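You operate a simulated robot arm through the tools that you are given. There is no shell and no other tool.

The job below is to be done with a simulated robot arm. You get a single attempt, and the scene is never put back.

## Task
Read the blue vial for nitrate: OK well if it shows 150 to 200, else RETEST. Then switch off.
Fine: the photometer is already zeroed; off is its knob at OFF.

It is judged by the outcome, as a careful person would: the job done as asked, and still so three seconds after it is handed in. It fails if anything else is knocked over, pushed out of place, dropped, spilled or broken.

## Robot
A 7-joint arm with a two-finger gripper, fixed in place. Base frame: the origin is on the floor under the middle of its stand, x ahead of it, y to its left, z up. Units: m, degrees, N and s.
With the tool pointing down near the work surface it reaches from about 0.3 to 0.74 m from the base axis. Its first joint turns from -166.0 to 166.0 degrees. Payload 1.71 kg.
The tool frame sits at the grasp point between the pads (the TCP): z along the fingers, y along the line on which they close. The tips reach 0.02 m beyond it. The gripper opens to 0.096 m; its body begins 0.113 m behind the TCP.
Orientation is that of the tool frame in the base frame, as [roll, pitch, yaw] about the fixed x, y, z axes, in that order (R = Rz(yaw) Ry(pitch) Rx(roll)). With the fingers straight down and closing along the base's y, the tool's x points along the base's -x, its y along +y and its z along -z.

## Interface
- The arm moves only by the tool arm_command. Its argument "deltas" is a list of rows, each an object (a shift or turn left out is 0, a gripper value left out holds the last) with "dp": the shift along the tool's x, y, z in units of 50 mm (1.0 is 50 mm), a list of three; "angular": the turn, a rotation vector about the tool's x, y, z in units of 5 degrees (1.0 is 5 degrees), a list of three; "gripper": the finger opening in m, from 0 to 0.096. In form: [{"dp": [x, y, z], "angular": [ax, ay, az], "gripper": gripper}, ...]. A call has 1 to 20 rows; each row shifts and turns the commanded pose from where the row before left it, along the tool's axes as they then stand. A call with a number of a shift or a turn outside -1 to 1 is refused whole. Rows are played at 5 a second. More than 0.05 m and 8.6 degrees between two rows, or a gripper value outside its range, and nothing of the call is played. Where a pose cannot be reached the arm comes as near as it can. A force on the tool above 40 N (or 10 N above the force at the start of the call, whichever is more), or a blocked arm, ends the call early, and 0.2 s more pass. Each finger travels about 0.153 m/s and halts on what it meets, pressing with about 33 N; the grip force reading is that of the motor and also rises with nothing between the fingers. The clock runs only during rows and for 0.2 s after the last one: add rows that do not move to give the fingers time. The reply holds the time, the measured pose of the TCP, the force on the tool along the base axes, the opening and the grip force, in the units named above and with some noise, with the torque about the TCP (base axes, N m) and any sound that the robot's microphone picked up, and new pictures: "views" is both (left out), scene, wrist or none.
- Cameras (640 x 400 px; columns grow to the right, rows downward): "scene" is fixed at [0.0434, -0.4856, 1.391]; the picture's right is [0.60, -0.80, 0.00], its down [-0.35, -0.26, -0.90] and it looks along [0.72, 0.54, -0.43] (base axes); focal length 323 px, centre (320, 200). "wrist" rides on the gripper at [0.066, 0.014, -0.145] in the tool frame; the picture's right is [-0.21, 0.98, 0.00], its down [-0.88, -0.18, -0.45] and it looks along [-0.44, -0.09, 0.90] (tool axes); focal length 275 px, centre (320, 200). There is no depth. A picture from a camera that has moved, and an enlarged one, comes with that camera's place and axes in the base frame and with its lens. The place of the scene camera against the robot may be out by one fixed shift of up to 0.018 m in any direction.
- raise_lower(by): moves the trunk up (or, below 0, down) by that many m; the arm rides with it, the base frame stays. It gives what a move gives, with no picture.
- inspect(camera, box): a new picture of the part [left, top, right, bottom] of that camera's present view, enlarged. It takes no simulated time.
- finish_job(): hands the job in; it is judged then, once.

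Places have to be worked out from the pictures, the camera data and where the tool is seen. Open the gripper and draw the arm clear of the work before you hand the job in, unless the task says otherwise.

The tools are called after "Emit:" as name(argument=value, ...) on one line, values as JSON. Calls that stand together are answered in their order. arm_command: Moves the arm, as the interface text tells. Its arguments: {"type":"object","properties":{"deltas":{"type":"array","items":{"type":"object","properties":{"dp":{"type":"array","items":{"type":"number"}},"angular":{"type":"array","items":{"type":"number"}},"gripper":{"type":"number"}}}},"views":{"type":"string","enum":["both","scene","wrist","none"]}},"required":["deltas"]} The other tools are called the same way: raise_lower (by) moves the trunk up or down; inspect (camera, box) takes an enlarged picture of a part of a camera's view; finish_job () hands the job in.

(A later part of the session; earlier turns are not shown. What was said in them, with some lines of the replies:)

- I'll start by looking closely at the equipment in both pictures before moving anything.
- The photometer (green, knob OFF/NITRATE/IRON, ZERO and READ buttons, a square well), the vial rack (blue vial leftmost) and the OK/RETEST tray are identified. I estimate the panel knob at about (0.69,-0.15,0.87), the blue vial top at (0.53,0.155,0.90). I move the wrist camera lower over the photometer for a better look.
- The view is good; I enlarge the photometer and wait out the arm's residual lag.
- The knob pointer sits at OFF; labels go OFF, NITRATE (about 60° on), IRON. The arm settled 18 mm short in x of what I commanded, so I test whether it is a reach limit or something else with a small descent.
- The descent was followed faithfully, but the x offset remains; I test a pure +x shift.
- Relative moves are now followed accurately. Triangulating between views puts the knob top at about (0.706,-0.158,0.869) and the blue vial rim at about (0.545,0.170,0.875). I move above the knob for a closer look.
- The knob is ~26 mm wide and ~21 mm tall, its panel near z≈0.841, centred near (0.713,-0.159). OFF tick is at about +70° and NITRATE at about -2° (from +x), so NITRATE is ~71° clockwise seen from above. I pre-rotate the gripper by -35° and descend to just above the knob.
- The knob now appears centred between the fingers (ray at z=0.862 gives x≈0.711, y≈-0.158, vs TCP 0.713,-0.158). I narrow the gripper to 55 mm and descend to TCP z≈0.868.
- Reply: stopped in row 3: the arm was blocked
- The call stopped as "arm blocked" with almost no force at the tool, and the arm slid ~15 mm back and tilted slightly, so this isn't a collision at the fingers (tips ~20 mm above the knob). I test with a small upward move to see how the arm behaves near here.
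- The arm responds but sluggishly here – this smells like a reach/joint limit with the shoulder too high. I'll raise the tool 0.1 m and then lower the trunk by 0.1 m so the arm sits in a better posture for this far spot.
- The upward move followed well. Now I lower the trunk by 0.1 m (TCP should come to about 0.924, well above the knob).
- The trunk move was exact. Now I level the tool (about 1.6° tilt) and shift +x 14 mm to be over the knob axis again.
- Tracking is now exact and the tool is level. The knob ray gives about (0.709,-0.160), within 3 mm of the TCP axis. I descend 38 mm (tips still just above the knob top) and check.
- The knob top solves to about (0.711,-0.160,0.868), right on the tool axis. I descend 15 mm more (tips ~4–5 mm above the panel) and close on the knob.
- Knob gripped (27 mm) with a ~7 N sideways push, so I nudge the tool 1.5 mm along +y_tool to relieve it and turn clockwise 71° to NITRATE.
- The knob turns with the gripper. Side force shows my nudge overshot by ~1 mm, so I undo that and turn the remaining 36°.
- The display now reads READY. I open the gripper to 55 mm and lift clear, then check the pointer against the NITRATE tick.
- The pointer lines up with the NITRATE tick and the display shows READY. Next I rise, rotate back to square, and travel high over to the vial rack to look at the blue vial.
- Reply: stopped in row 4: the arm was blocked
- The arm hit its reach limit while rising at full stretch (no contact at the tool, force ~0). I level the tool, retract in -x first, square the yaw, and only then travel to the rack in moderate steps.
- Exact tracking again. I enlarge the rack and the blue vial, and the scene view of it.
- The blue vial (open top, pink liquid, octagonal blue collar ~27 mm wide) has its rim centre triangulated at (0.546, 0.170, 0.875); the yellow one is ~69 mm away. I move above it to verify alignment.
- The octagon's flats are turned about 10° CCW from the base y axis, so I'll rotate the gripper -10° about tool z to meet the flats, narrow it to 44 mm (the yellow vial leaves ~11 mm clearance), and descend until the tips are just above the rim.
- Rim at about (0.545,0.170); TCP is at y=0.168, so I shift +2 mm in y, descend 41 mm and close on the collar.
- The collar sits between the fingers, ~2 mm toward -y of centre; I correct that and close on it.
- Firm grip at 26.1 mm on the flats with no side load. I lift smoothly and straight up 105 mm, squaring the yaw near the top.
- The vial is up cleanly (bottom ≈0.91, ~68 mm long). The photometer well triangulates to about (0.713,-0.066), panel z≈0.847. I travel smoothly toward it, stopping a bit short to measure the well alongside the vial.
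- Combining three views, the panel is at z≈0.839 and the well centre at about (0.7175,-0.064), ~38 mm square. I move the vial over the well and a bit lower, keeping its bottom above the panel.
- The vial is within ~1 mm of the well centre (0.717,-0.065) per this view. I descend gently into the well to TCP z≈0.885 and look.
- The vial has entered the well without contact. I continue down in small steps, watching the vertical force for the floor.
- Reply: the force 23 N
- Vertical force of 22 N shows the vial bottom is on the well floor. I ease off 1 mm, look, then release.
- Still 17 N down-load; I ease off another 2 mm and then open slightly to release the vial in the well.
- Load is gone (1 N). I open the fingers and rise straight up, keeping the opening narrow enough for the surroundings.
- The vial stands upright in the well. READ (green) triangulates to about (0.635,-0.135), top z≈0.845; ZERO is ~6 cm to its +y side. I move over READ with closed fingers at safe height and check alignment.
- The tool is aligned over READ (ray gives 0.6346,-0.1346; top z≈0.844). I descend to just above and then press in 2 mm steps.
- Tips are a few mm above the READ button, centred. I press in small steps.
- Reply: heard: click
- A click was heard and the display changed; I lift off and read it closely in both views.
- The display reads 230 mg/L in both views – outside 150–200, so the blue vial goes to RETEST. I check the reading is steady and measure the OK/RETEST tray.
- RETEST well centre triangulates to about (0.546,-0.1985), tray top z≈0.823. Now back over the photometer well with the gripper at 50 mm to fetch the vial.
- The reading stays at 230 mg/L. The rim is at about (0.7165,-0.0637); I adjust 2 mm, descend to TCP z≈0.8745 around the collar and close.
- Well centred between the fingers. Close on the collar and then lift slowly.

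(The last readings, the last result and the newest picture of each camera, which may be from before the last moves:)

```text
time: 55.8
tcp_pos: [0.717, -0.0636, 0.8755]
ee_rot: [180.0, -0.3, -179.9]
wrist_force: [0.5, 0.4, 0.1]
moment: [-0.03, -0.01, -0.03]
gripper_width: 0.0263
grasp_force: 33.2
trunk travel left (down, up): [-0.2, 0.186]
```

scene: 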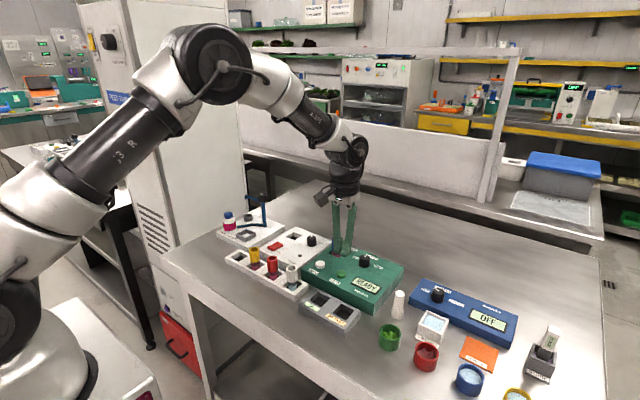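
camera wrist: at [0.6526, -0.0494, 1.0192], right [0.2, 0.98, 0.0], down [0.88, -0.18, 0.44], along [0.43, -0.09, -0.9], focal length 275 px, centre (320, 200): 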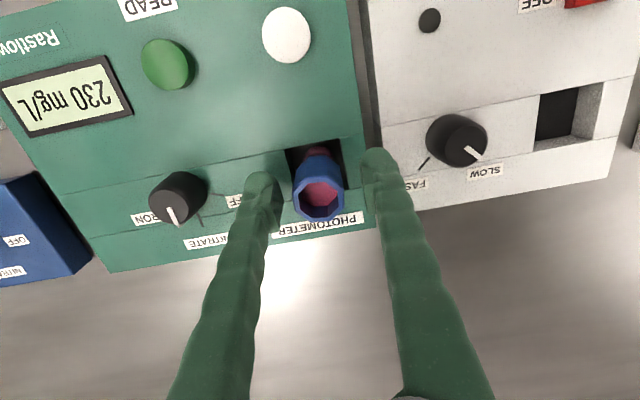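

Grip is good (26.3 mm, no side load). Lift smoothly 82 mm.

Emit:
arm_command(deltas=[{"dp": [0, 0, -0.1]}, {"dp": [0, 0, -0.2]}, {"dp": [0, 0, -0.25]}, {"dp": [0, 0, -0.25]}, {"dp": [0, 0, -0.25]}, {"dp": [0, 0, -0.25]}, {"dp": [0, 0, -0.2]}, {"dp": [0, 0, -0.1]}, {"dp": [0, 0, -0.04]}, {"dp": [0, 0, 0]}], views="both")

```text
time: 58.0
tcp_pos: [0.7172, -0.0638, 0.9567]
ee_rot: [-180.0, -0.3, -179.8]
wrist_force: [-0.1, -0.1, -0.5]
moment: [0.01, 0.01, 0.01]
gripper_width: 0.0265
grasp_force: 32.1
trunk travel left (down, up): [-0.2, 0.186]
camera wrist: at [0.6539, -0.0503, 1.1019], right [0.2, 0.98, 0.0], down [0.88, -0.18, 0.44], along [0.43, -0.09, -0.9], focal length 275 px, centre (320, 200)
```

scene: 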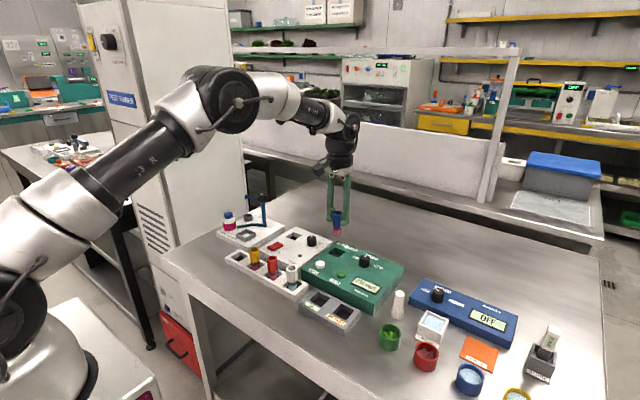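
wrist: 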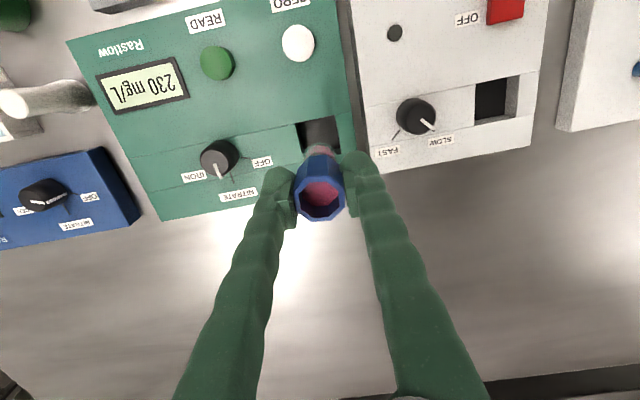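

Vial lifted cleanly. Travel smoothly to above the RETEST well (0.546,-0.1985).

Emit:
arm_command(deltas=[{"dp": [0.088, -0.07, 0]}, {"dp": [0.177, -0.139, 0]}, {"dp": [0.265, -0.209, 0]}, {"dp": [0.295, -0.232, 0]}, {"dp": [0.295, -0.232, 0]}, {"dp": [0.295, -0.232, 0]}, {"dp": [0.295, -0.232, 0]}, {"dp": [0.295, -0.232, 0]}, {"dp": [0.295, -0.232, 0]}, {"dp": [0.295, -0.232, 0]}, {"dp": [0.295, -0.232, 0]}, {"dp": [0.265, -0.209, 0]}, {"dp": [0.177, -0.139, 0]}, {"dp": [0.088, -0.07, 0]}, {"dp": [0, 0, 0]}, {"dp": [0, 0, 0]}], views="both")

Emit:
inspect(camera="wrist", box=[220, 60, 420, 220])

Emit:
inspect(camera="scene", box=[275, 210, 405, 340])

```text
time: 61.4
tcp_pos: [0.5447, -0.1987, 0.9587]
ee_rot: [-180.0, -0.4, -179.8]
wrist_force: [0.3, -0.2, -0.6]
moment: [-0.01, 0.0, 0.0]
gripper_width: 0.0262
grasp_force: 33.0
trunk travel left (down, up): [-0.2, 0.186]
camera wrist: at [0.4815, -0.1855, 1.1031], right [0.2, 0.98, 0.0], down [0.88, -0.18, 0.44], along [0.43, -0.09, -0.9], focal length 275 px, centre (320, 200)
```

scene: 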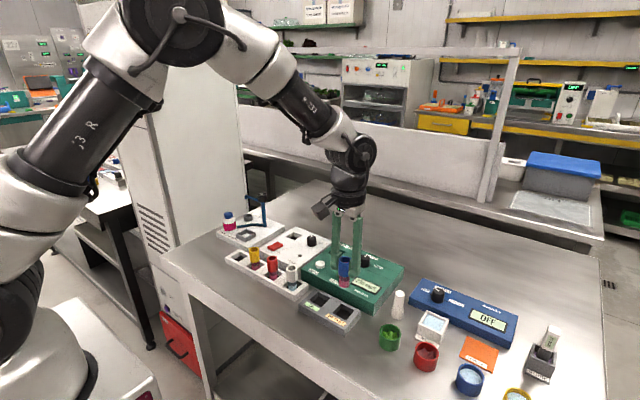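
wrist: 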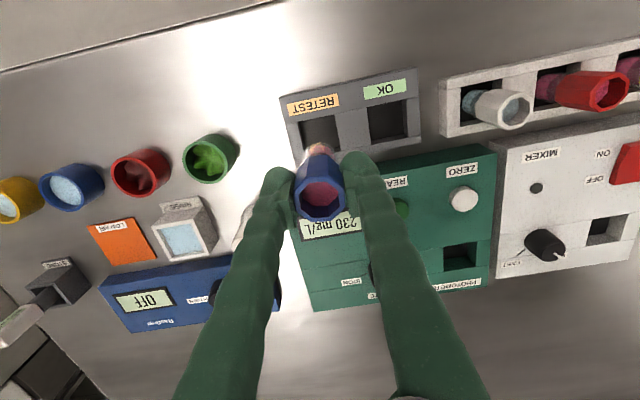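

```text
2.50 times, centred on (320, 140) of wrist
camera zoom: at [0.4815, -0.1855, 1.1031], right [0.2, 0.98, 0.0], down [0.88, -0.18, 0.44], along [0.43, -0.09, -0.9], focal length 688 px, centre (320, 350)
```

zoom: 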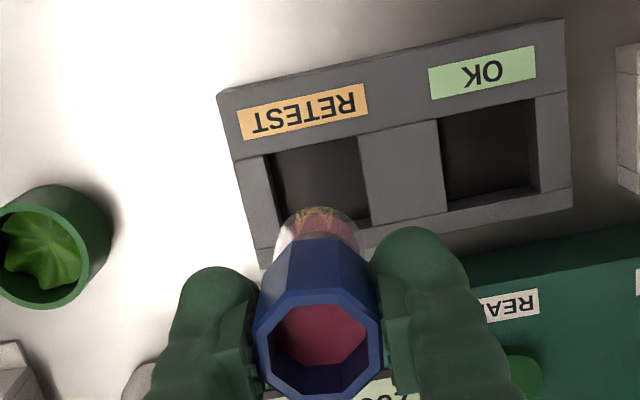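

```text
3.08 times, centred on (340, 275) of scene
camera zoom: at [0.0434, -0.4856, 1.391], right [0.6, -0.8, 0.0], down [-0.35, -0.26, -0.9], along [0.72, 0.54, -0.43], focal length 993 px, centre (258, -31)
```

zoom: 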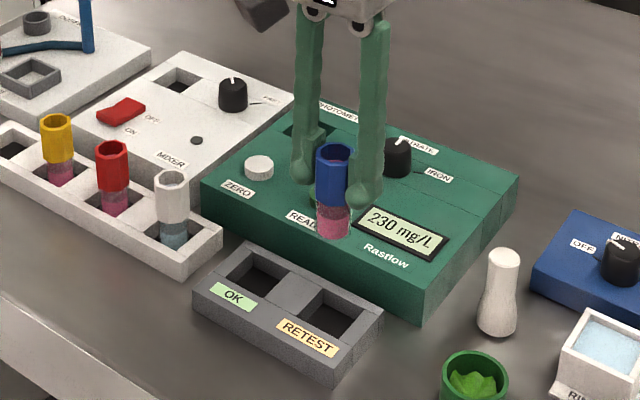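

The RETEST opening centre computes to (0.545,-0.199), right under the vial. I descend gently to TCP z≈0.886 first.

Emit:
arm_command(deltas=[{"dp": [0, 0, 0.1]}, {"dp": [0, 0, 0.2]}, {"dp": [0, 0, 0.25]}, {"dp": [0, 0, 0.25]}, {"dp": [0, 0, 0.25]}, {"dp": [0, 0, 0.2]}, {"dp": [0, 0, 0.13]}, {"dp": [0, 0, 0.07]}, {"dp": [0, 0, 0]}, {"dp": [0, 0, 0]}], views="wrist")

Emit:
inspect(camera="scene", box=[275, 210, 405, 340])

Emit:
inspect(camera="wrist", box=[220, 80, 420, 240])

```text
time: 63.6
tcp_pos: [0.5442, -0.1999, 0.8858]
ee_rot: [-180.0, -0.3, -179.7]
wrist_force: [-0.5, -0.1, -0.6]
moment: [0.02, 0.03, 0.02]
gripper_width: 0.0262
grasp_force: 33.4
trunk travel left (down, up): [-0.2, 0.186]
camera wrist: at [0.4802, -0.1854, 1.0301], right [0.2, 0.98, 0.0], down [0.88, -0.18, 0.44], along [0.43, -0.09, -0.9], focal length 275 px, centre (320, 200)
```

wrist: 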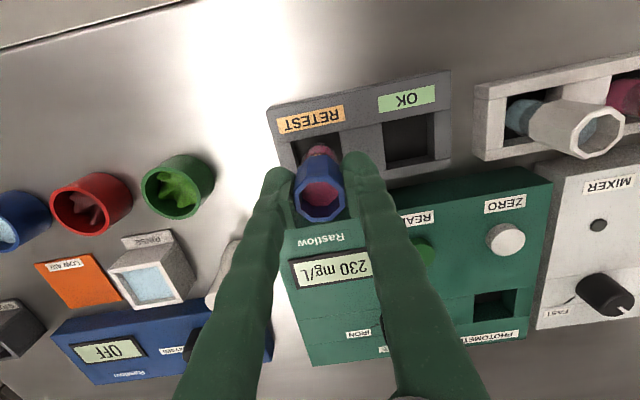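

```text
3.08 times, centred on (340, 275) of scene
camera zoom: at [0.0434, -0.4856, 1.391], right [0.6, -0.8, 0.0], down [-0.35, -0.26, -0.9], along [0.72, 0.54, -0.43], focal length 993 px, centre (258, -31)
```

zoom: 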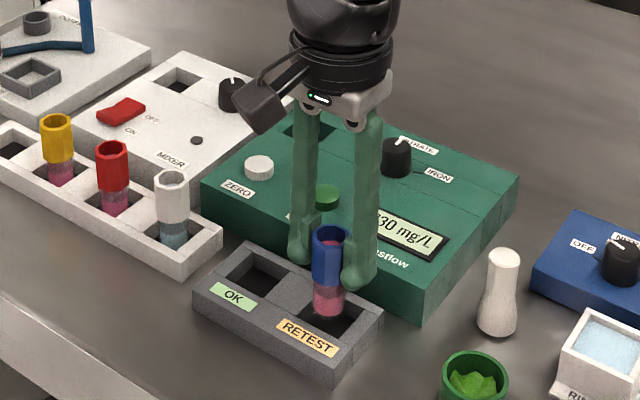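

```text
2.50 times, centred on (320, 160) of wrist
camera zoom: at [0.4802, -0.1854, 1.0301], right [0.2, 0.98, 0.0], down [0.88, -0.18, 0.44], along [0.43, -0.09, -0.9], focal length 688 px, centre (320, 300)
```

zoom: 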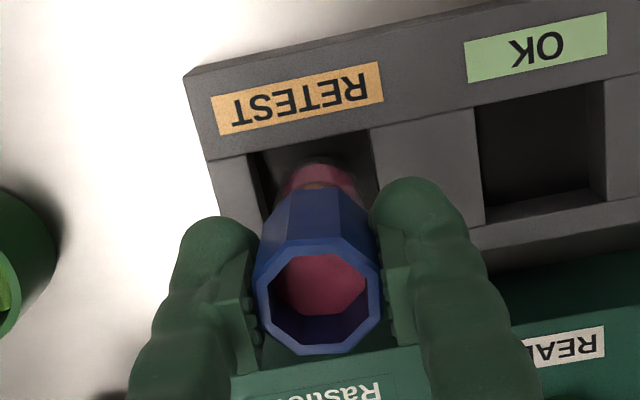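

The vial is entering the RETEST well. I continue down in 3 mm steps and watch the force.

Emit:
arm_command(deltas=[{"dp": [0, 0, 0.06]}, {"dp": [0, 0, 0.06]}, {"dp": [0, 0, 0.06]}, {"dp": [0, 0, 0.06]}, {"dp": [0, 0, 0]}], views="none")

```text
time: 64.8
tcp_pos: [0.545, -0.1997, 0.8741]
ee_rot: [-180.0, -0.2, -179.8]
wrist_force: [0.4, 0.3, -0.6]
moment: [-0.02, -0.01, 0.0]
gripper_width: 0.0263
grasp_force: 32.6
trunk travel left (down, up): [-0.2, 0.186]
```

Emit:
arm_command(deltas=[{"dp": [0, 0, 0.04]}, {"dp": [0, 0, 0.04]}, {"dp": [0, 0, 0]}], views="none")

```text
time: 65.6
tcp_pos: [0.5442, -0.1992, 0.8705]
ee_rot: [-179.9, -0.3, -179.7]
wrist_force: [0.1, -0.2, -0.1]
moment: [-0.01, -0.01, 0.01]
gripper_width: 0.0264
grasp_force: 32.9
trunk travel left (down, up): [-0.2, 0.186]
```

No contact yet at TCP z=0.8705. Two more small steps.

Emit:
arm_command(deltas=[{"dp": [0, 0, 0.03]}, {"dp": [0, 0, 0.03]}, {"dp": [0, 0, 0]}], views="wrist")

Emit:
inspect(camera="scene", box=[285, 240, 375, 330])

```text
time: 66.4
tcp_pos: [0.5456, -0.1996, 0.8656]
ee_rot: [180.0, -0.2, -179.8]
wrist_force: [-0.1, -0.3, 0.0]
moment: [0.01, -0.04, 0.02]
gripper_width: 0.0262
grasp_force: 32.6
trunk travel left (down, up): [-0.2, 0.186]
camera wrist: at [0.4811, -0.1856, 1.0108], right [0.2, 0.98, 0.0], down [0.88, -0.18, 0.44], along [0.43, -0.09, -0.9], focal length 275 px, centre (320, 200)
```

wrist: 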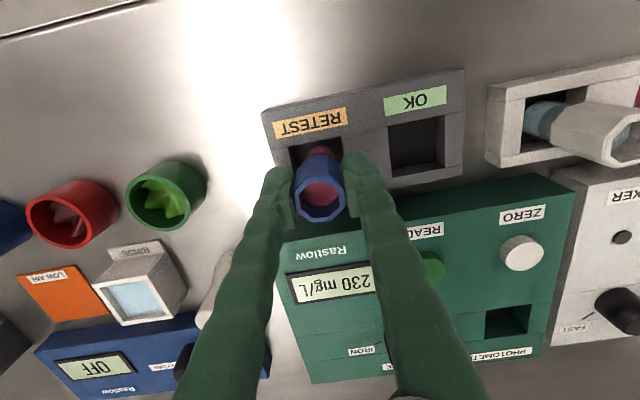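

```text
4.44 times, centred on (330, 285) of scene
camera zoom: at [0.0434, -0.4856, 1.391], right [0.6, -0.8, 0.0], down [-0.35, -0.26, -0.9], along [0.72, 0.54, -0.43], focal length 1435 px, centre (276, -178)
```

zoom: 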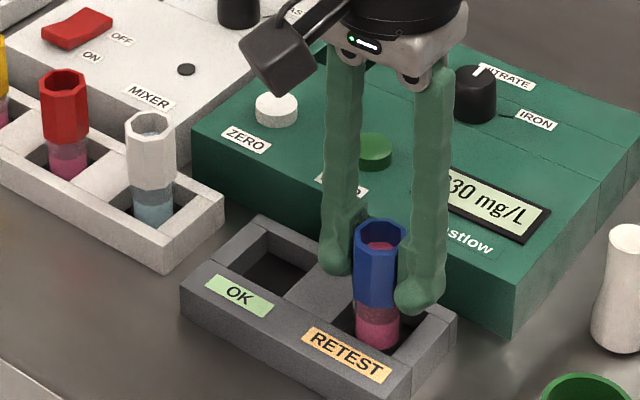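

Still no contact; tips remain ~22 mm above the tray. I continue in 2 mm steps.

Emit:
arm_command(deltas=[{"dp": [0, 0, 0.04]}, {"dp": [0, 0, 0.04]}, {"dp": [0, 0, 0]}], views="none")

```text
time: 67.2
tcp_pos: [0.5447, -0.1992, 0.8626]
ee_rot: [180.0, -0.2, -179.8]
wrist_force: [0.1, 0.2, 0.0]
moment: [0.03, -0.01, 0.01]
gripper_width: 0.0262
grasp_force: 33.1
trunk travel left (down, up): [-0.2, 0.186]
```

No force yet at z=0.8626; continue in 2 mm steps.

Emit:
arm_command(deltas=[{"dp": [0, 0, 0.04]}, {"dp": [0, 0, 0.04]}, {"dp": [0, 0, 0]}], views="none")

```text
time: 68.0
tcp_pos: [0.5452, -0.1999, 0.8608]
ee_rot: [-179.9, 0.0, -179.7]
wrist_force: [1.2, -1.4, 24.2]
moment: [-0.05, 0.06, -0.01]
gripper_width: 0.0264
grasp_force: 33.0
trunk travel left (down, up): [-0.2, 0.186]
```

Floor contact (24 N, no side load). I ease off 2.5 mm and check the load.

Emit:
arm_command(deltas=[{"dp": [0, 0, -0.03]}, {"dp": [0, 0, -0.015]}, {"dp": [0, 0, 0]}, {"dp": [0, 0, 0]}], views="none")

```text
time: 69.0
tcp_pos: [0.5437, -0.1995, 0.8607]
ee_rot: [179.9, -0.3, -179.8]
wrist_force: [2.2, -0.3, 7.3]
moment: [0.05, -0.16, -0.02]
gripper_width: 0.0265
grasp_force: 32.8
trunk travel left (down, up): [-0.2, 0.186]
```

Down to 7 N, i.e. the vial rests on the floor. I open the fingers gently and rise straight up.

Emit:
arm_command(deltas=[{"dp": [0, 0, -0.015], "gripper": 0.032}, {"gripper": 0.042}, {"gripper": 0.05}, {"dp": [0, 0, 0]}, {"dp": [0, 0, -0.2]}, {"dp": [0, 0, -0.4]}, {"dp": [0, 0, -0.4]}, {"dp": [0, 0, -0.4]}, {"dp": [0, 0, -0.4]}, {"dp": [0, 0, 0]}, {"dp": [0, 0, 0]}], views="both")

Emit:
inspect(camera="scene", box=[275, 210, 405, 340])

Emit:
inspect(camera="wrist", box=[220, 80, 420, 240])

```text
time: 71.4
tcp_pos: [0.5456, -0.1985, 0.9526]
ee_rot: [180.0, -0.2, -179.8]
wrist_force: [-0.4, 0.4, 0.3]
moment: [-0.01, 0.01, -0.02]
gripper_width: 0.0501
grasp_force: 0.0
trunk travel left (down, up): [-0.2, 0.186]
camera wrist: at [0.4814, -0.1848, 1.0959], right [0.2, 0.98, 0.0], down [0.88, -0.18, 0.44], along [0.43, -0.09, -0.9], focal length 275 px, centre (320, 200)
```

scene: 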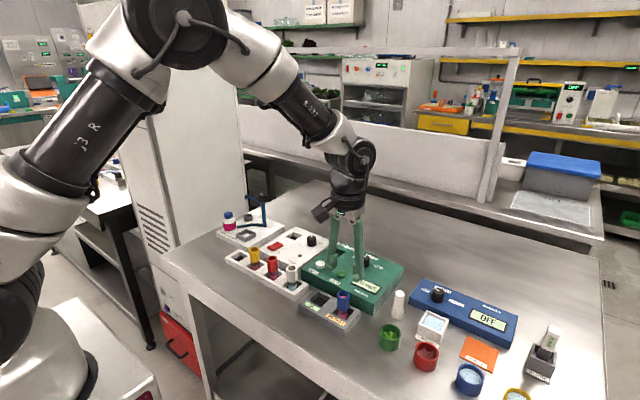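
wrist: 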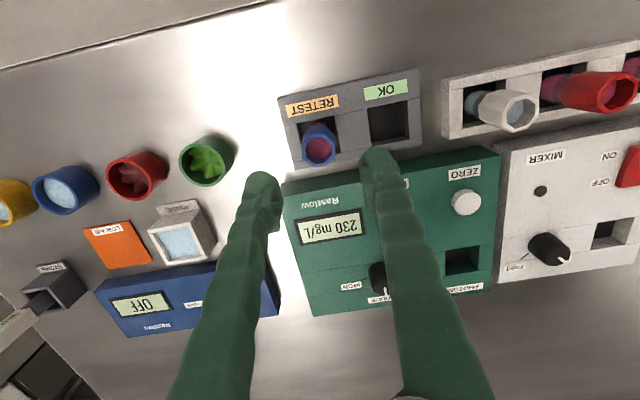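

```text
3.08 times, centred on (340, 275) of scene
camera zoom: at [0.0434, -0.4856, 1.391], right [0.6, -0.8, 0.0], down [-0.35, -0.26, -0.9], along [0.72, 0.54, -0.43], focal length 993 px, centre (258, -31)
```

zoom: 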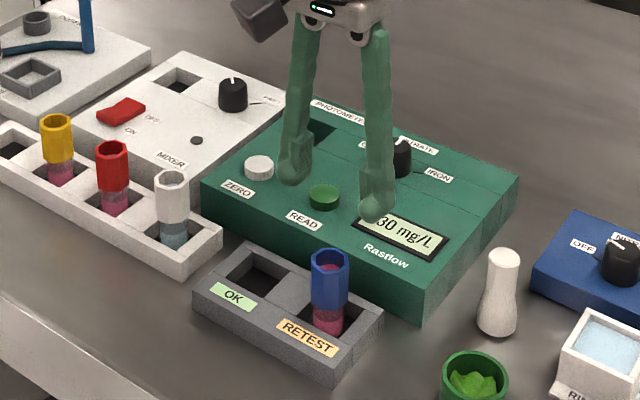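

```text
2.50 times, centred on (320, 160) of wrist
camera zoom: at [0.4814, -0.1848, 1.0959], right [0.2, 0.98, 0.0], down [0.88, -0.18, 0.44], along [0.43, -0.09, -0.9], focal length 688 px, centre (320, 300)
```

zoom: 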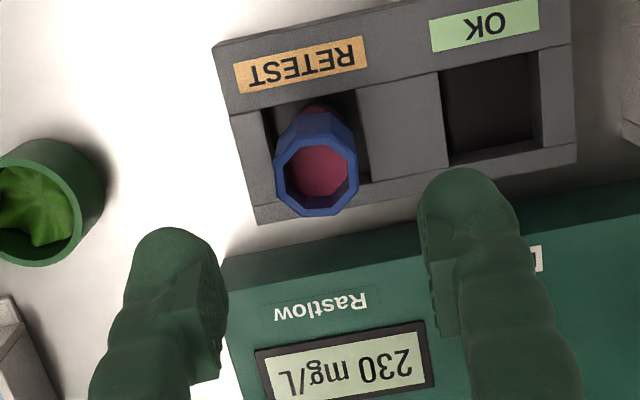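

The blue vial stands upright in RETEST. Now to switch off: I move back above the knob (0.712,-0.160) at z≈0.93 and pre-rotate +36°, mirroring the pose where I let go of the knob.

Emit:
arm_command(deltas=[{"dp": [-0.416, 0.096, 0.05], "gripper": 0.055}, {"dp": [-0.416, 0.096, 0.05]}, {"dp": [-0.416, 0.096, 0.05]}, {"dp": [-0.416, 0.096, 0.05]}, {"dp": [-0.416, 0.096, 0.05]}, {"dp": [-0.416, 0.096, 0.05]}, {"dp": [-0.416, 0.096, 0.05]}, {"dp": [-0.416, 0.096, 0.05]}, {"angular": [0, 0, 1]}, {"angular": [0, 0, 1]}, {"angular": [0, 0, 1]}, {"angular": [0, 0, 1]}, {"angular": [0, 0, 1]}, {"angular": [0, 0, 1]}, {"angular": [0, 0, 1]}, {"angular": [0, 0, 0.2]}, {"dp": [0, 0, 0]}, {"dp": [0, 0, 0]}], views="both")

Emit:
inspect(camera="wrist", box=[240, 90, 400, 210])

```text
time: 75.2
tcp_pos: [0.7118, -0.1615, 0.9298]
ee_rot: [-179.9, -0.3, 144.2]
wrist_force: [0.3, -0.8, 0.3]
moment: [-0.02, 0.01, -0.02]
gripper_width: 0.0549
grasp_force: 0.1
trunk travel left (down, up): [-0.2, 0.186]
camera wrist: at [0.6694, -0.1107, 1.0747], right [0.74, 0.67, 0.0], down [0.6, -0.66, 0.44], along [0.29, -0.33, -0.9], focal length 275 px, centre (320, 200)
```

scene: 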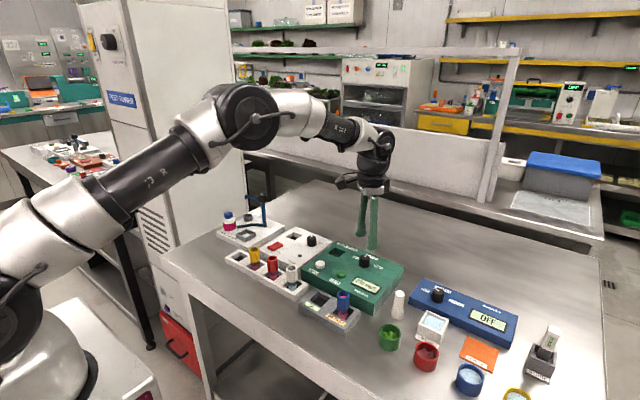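
wrist: 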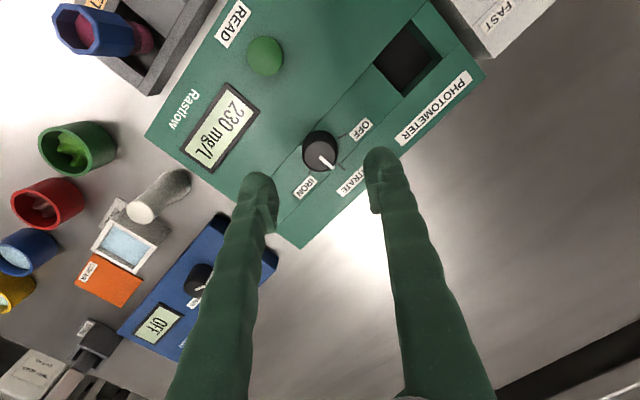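

```text
3.33 times, centred on (320, 150) of wrist
camera zoom: at [0.6694, -0.1107, 1.0747], right [0.74, 0.67, 0.0], down [0.6, -0.66, 0.44], along [0.29, -0.33, -0.9], focal length 918 px, centre (320, 367)
```

zoom: 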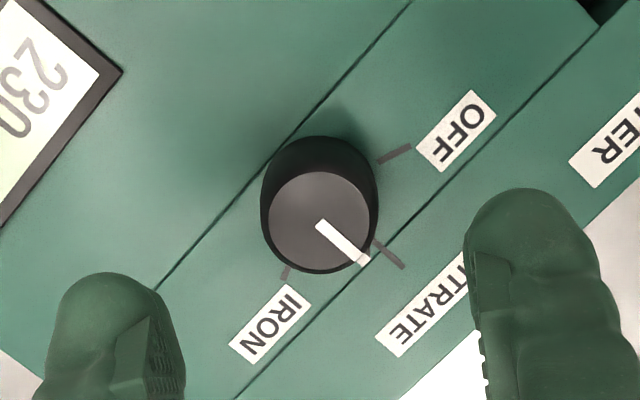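

The knob is nearly centred (ray gives 0.7136,-0.1593). I shift ~1.7 mm, descend to TCP z≈0.871 and grip it.

Emit:
arm_command(deltas=[{"dp": [-0.012, 0.034, 0.3]}, {"dp": [0, 0, 0.35]}, {"dp": [0, 0, 0.3]}, {"dp": [0, 0, 0.22]}, {"dp": [0, 0, 0]}, {"dp": [0, 0, 0]}, {"gripper": 0.015}, {"dp": [0, 0, 0]}, {"dp": [0, 0, 0]}], views="wrist")

```text
time: 77.2
tcp_pos: [0.7137, -0.1616, 0.8709]
ee_rot: [-179.8, -0.3, 144.0]
wrist_force: [-5.3, -8.4, -2.1]
moment: [-0.23, 0.0, 0.04]
gripper_width: 0.0267
grasp_force: 35.0
trunk travel left (down, up): [-0.2, 0.186]
camera wrist: at [0.6705, -0.1113, 1.0161], right [0.74, 0.67, 0.0], down [0.6, -0.66, 0.44], along [0.29, -0.33, -0.9], focal length 275 px, centre (320, 200)
```

wrist: 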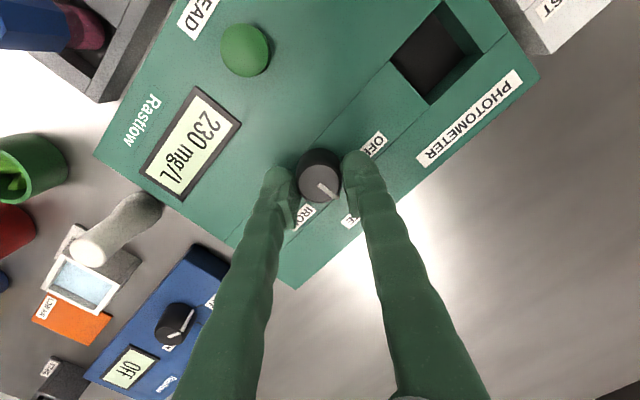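

Knob gripped with a ~10 N side push; I relieve it by 0.6 mm and turn counter-clockwise, first 35°.

Emit:
arm_command(deltas=[{"dp": [0, -0.012, 0]}, {"angular": [0, 0, -1]}, {"angular": [0, 0, -1]}, {"angular": [0, 0, -1]}, {"angular": [0, 0, -1]}, {"angular": [0, 0, -1]}, {"angular": [0, 0, -1]}, {"angular": [0, 0, -1]}, {"dp": [0, 0, 0]}], views="wrist")

```text
time: 79.2
tcp_pos: [0.7123, -0.1601, 0.8715]
ee_rot: [179.9, -0.3, 179.1]
wrist_force: [3.2, -4.6, -2.6]
moment: [0.0, -0.12, 0.03]
gripper_width: 0.0269
grasp_force: 34.7
trunk travel left (down, up): [-0.2, 0.186]
camera wrist: at [0.6505, -0.145, 1.0163], right [0.22, 0.98, 0.0], down [0.88, -0.2, 0.44], along [0.43, -0.1, -0.9], focal length 275 px, centre (320, 200)
```

wrist: 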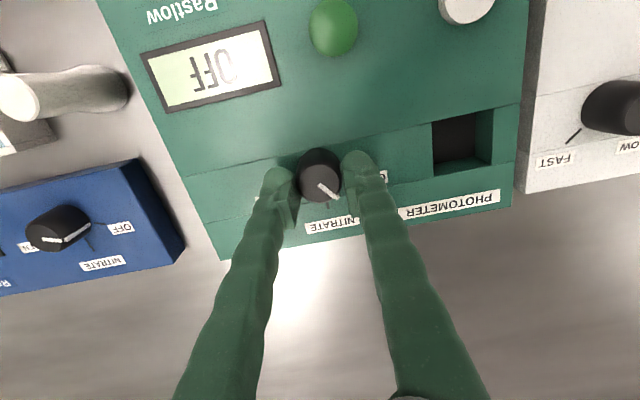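

The display already says OFF halfway; I turn the remaining 36° so the pointer sits fully at the OFF mark.

Emit:
arm_command(deltas=[{"dp": [0, -0.006, 0]}, {"angular": [0, 0, -1]}, {"angular": [0, 0, -1]}, {"angular": [0, 0, -1]}, {"angular": [0, 0, -1]}, {"angular": [0, 0, -1]}, {"angular": [0, 0, -1]}, {"angular": [0, 0, -1]}, {"angular": [0, 0, -0.2]}, {"dp": [0, 0, 0]}], views="wrist")

Emit:
inspect(camera="wrist", box=[240, 110, 400, 230])

```text
time: 81.4
tcp_pos: [0.714, -0.1569, 0.8723]
ee_rot: [179.7, -0.2, -144.7]
wrist_force: [-3.8, 19.5, -4.3]
moment: [0.47, -0.27, -0.43]
gripper_width: 0.0269
grasp_force: 34.7
trunk travel left (down, up): [-0.2, 0.186]
camera wrist: at [0.6539, -0.1849, 1.0164], right [-0.4, 0.92, 0.0], down [0.82, 0.35, 0.44], along [0.4, 0.18, -0.9], focal length 275 px, centre (320, 200)
```

wrist: 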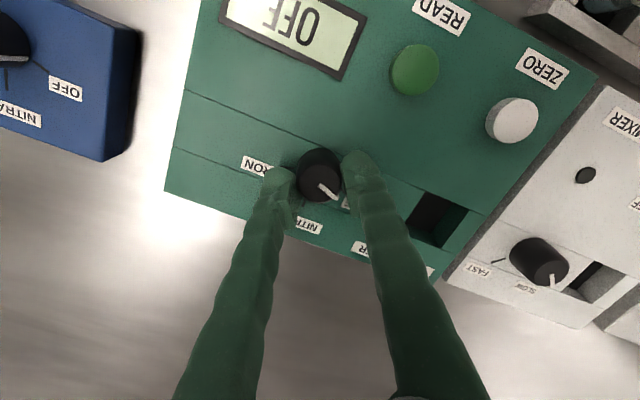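

```text
3.33 times, centred on (320, 170) of wrist
camera zoom: at [0.6539, -0.1849, 1.0164], right [-0.4, 0.92, 0.0], down [0.82, 0.35, 0.44], along [0.4, 0.18, -0.9], focal length 918 px, centre (320, 300)
```

zoom: 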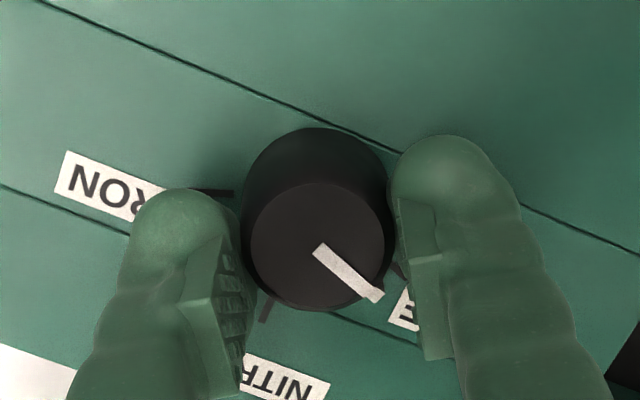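

The knob met its end stop at OFF (torque reading) and the pointer is at the OFF tick. I open the fingers and lift straight up, staying low enough for the reach limit, then check.

Emit:
arm_command(deltas=[{"gripper": 0.055}, {"dp": [0, 0, 0]}, {"dp": [0, 0, -0.4]}, {"dp": [0, 0, -0.4]}, {"dp": [0, 0, -0.4]}, {"dp": [0, 0, 0]}, {"dp": [0, 0, 0]}], views="both")

Emit:
inspect(camera="wrist", box=[240, 80, 400, 200])

Emit:
inspect(camera="scene", box=[275, 210, 405, 340])

```text
time: 83.0
tcp_pos: [0.7139, -0.1619, 0.9325]
ee_rot: [179.8, -0.1, -144.8]
wrist_force: [-0.1, 0.0, -1.0]
moment: [-0.01, 0.05, 0.01]
gripper_width: 0.0547
grasp_force: 0.0
trunk travel left (down, up): [-0.2, 0.186]
camera wrist: at [0.6542, -0.1875, 1.0764], right [-0.4, 0.92, 0.0], down [0.82, 0.35, 0.44], along [0.4, 0.18, -0.9], focal length 275 px, centre (320, 200)
```

scene: 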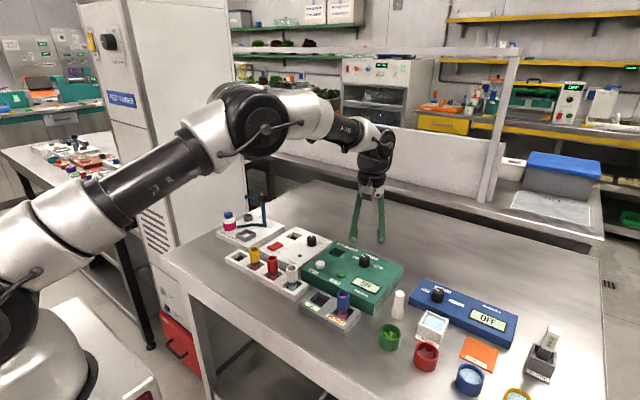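
wrist: 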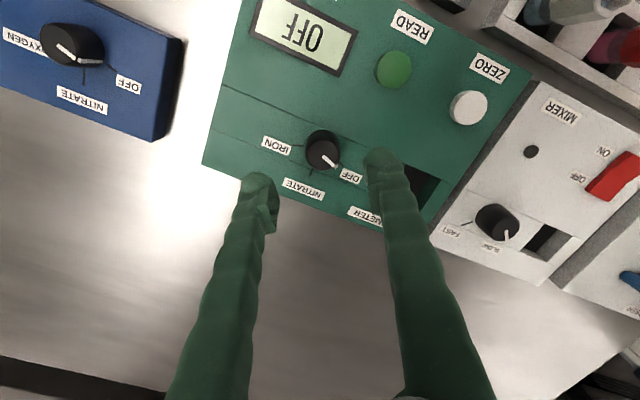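

```text
3.33 times, centred on (320, 140) of wrist
camera zoom: at [0.6542, -0.1875, 1.0764], right [-0.4, 0.92, 0.0], down [0.82, 0.35, 0.44], along [0.4, 0.18, -0.9], focal length 918 px, centre (320, 400)
```

zoom: 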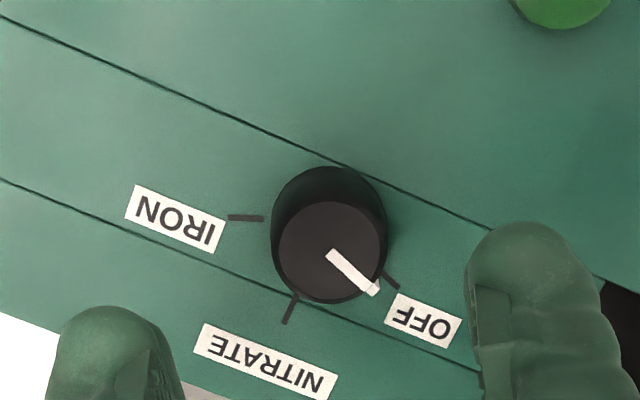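

```text
3.08 times, centred on (340, 275) of scene
camera zoom: at [0.0434, -0.4856, 1.391], right [0.6, -0.8, 0.0], down [-0.35, -0.26, -0.9], along [0.72, 0.54, -0.43], focal length 993 px, centre (258, -31)
```

zoom: 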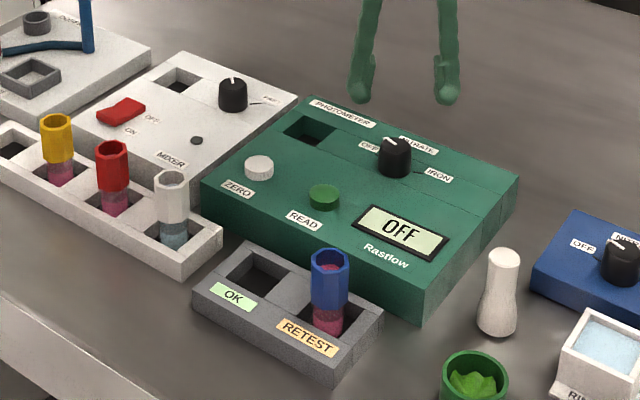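

Display OFF, pointer at OFF, blue vial upright in RETEST, everything else in place. I now draw the arm back and up, clear of the work, with the gripper open.

Emit:
arm_command(deltas=[{"angular": [0, 0, 1]}, {"angular": [0, 0, 1]}, {"angular": [0, 0, 1]}, {"angular": [0, 0, 1]}, {"angular": [0, 0, 1]}, {"angular": [0, 0, 1]}, {"angular": [0, 0, 1]}, {"dp": [0.4, 0.1, 0]}, {"dp": [0.4, 0.1, 0]}, {"dp": [0.4, 0.1, -0.1]}, {"dp": [0.4, 0.1, -0.2]}, {"dp": [0.4, 0.1, -0.4]}, {"dp": [0.4, 0.1, -0.4]}, {"dp": [0.4, 0.1, -0.4]}, {"dp": [0.4, 0.1, -0.4]}, {"dp": [0.3, 0.1, -0.4]}, {"dp": [0.2, 0, -0.4], "gripper": 0.096}, {"dp": [0, 0, -0.3]}, {"dp": [0, 0, 0]}, {"dp": [0, 0, 0]}], views="both")

Emit:
inspect(camera="scene", box=[210, 190, 410, 340])

```text
time: 87.2
tcp_pos: [0.5283, -0.1139, 1.0825]
ee_rot: [-180.0, -0.2, -179.8]
wrist_force: [-1.0, -0.5, 0.1]
moment: [0.01, -0.03, -0.01]
gripper_width: 0.0962
grasp_force: 0.1
trunk travel left (down, up): [-0.2, 0.186]
camera wrist: at [0.4641, -0.1005, 1.2267], right [0.2, 0.98, 0.0], down [0.88, -0.18, 0.44], along [0.43, -0.09, -0.9], focal length 275 px, centre (320, 200)
```

scene: 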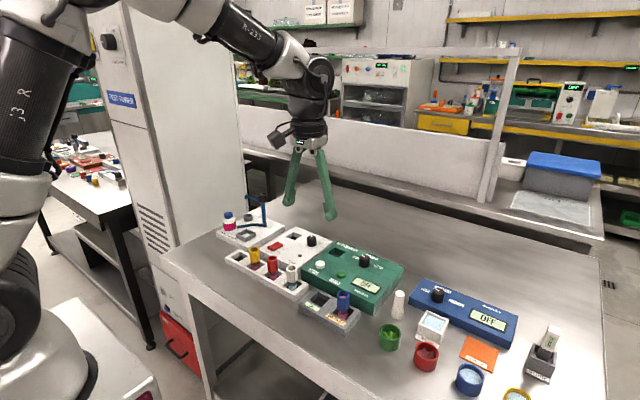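
wrist: 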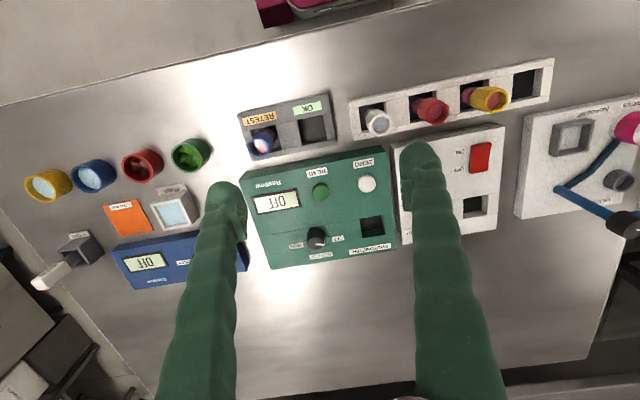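

```text
2.67 times, centred on (310, 265) of scene
camera zoom: at [0.0434, -0.4856, 1.391], right [0.6, -0.8, 0.0], down [-0.35, -0.26, -0.9], along [0.72, 0.54, -0.43], focal length 861 px, centre (347, 27)
```

zoom: 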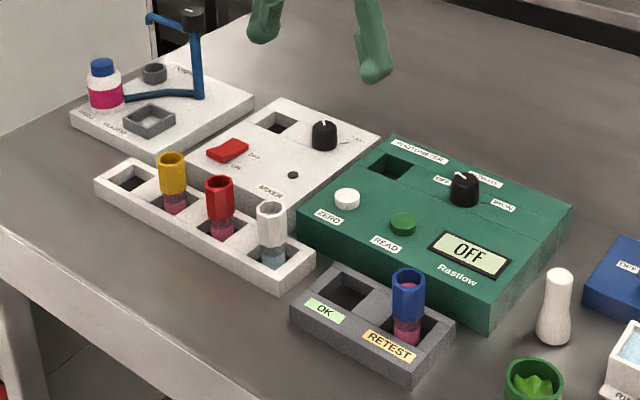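

The blue vial read 230 mg/L nitrate and stands in RETEST. The photometer knob is at OFF and its display shows OFF, nothing else has moved, and the arm is clear with the gripper open, so I hand the job in.

Emit:
finish_job()

```text
The job is handed in.
```

The blue vial read 230 mg/L for nitrate. That is outside 150 to 200, so I put it in the RETEST well.

The photometer is switched off: its knob is back at OFF and the display shows OFF. In the last pictures the vial is upright in RETEST, and nothing else looks knocked over or moved. The arm is clear of the work with the gripper open. I lowered the trunk 0.1 m to reach the knob and left it there.
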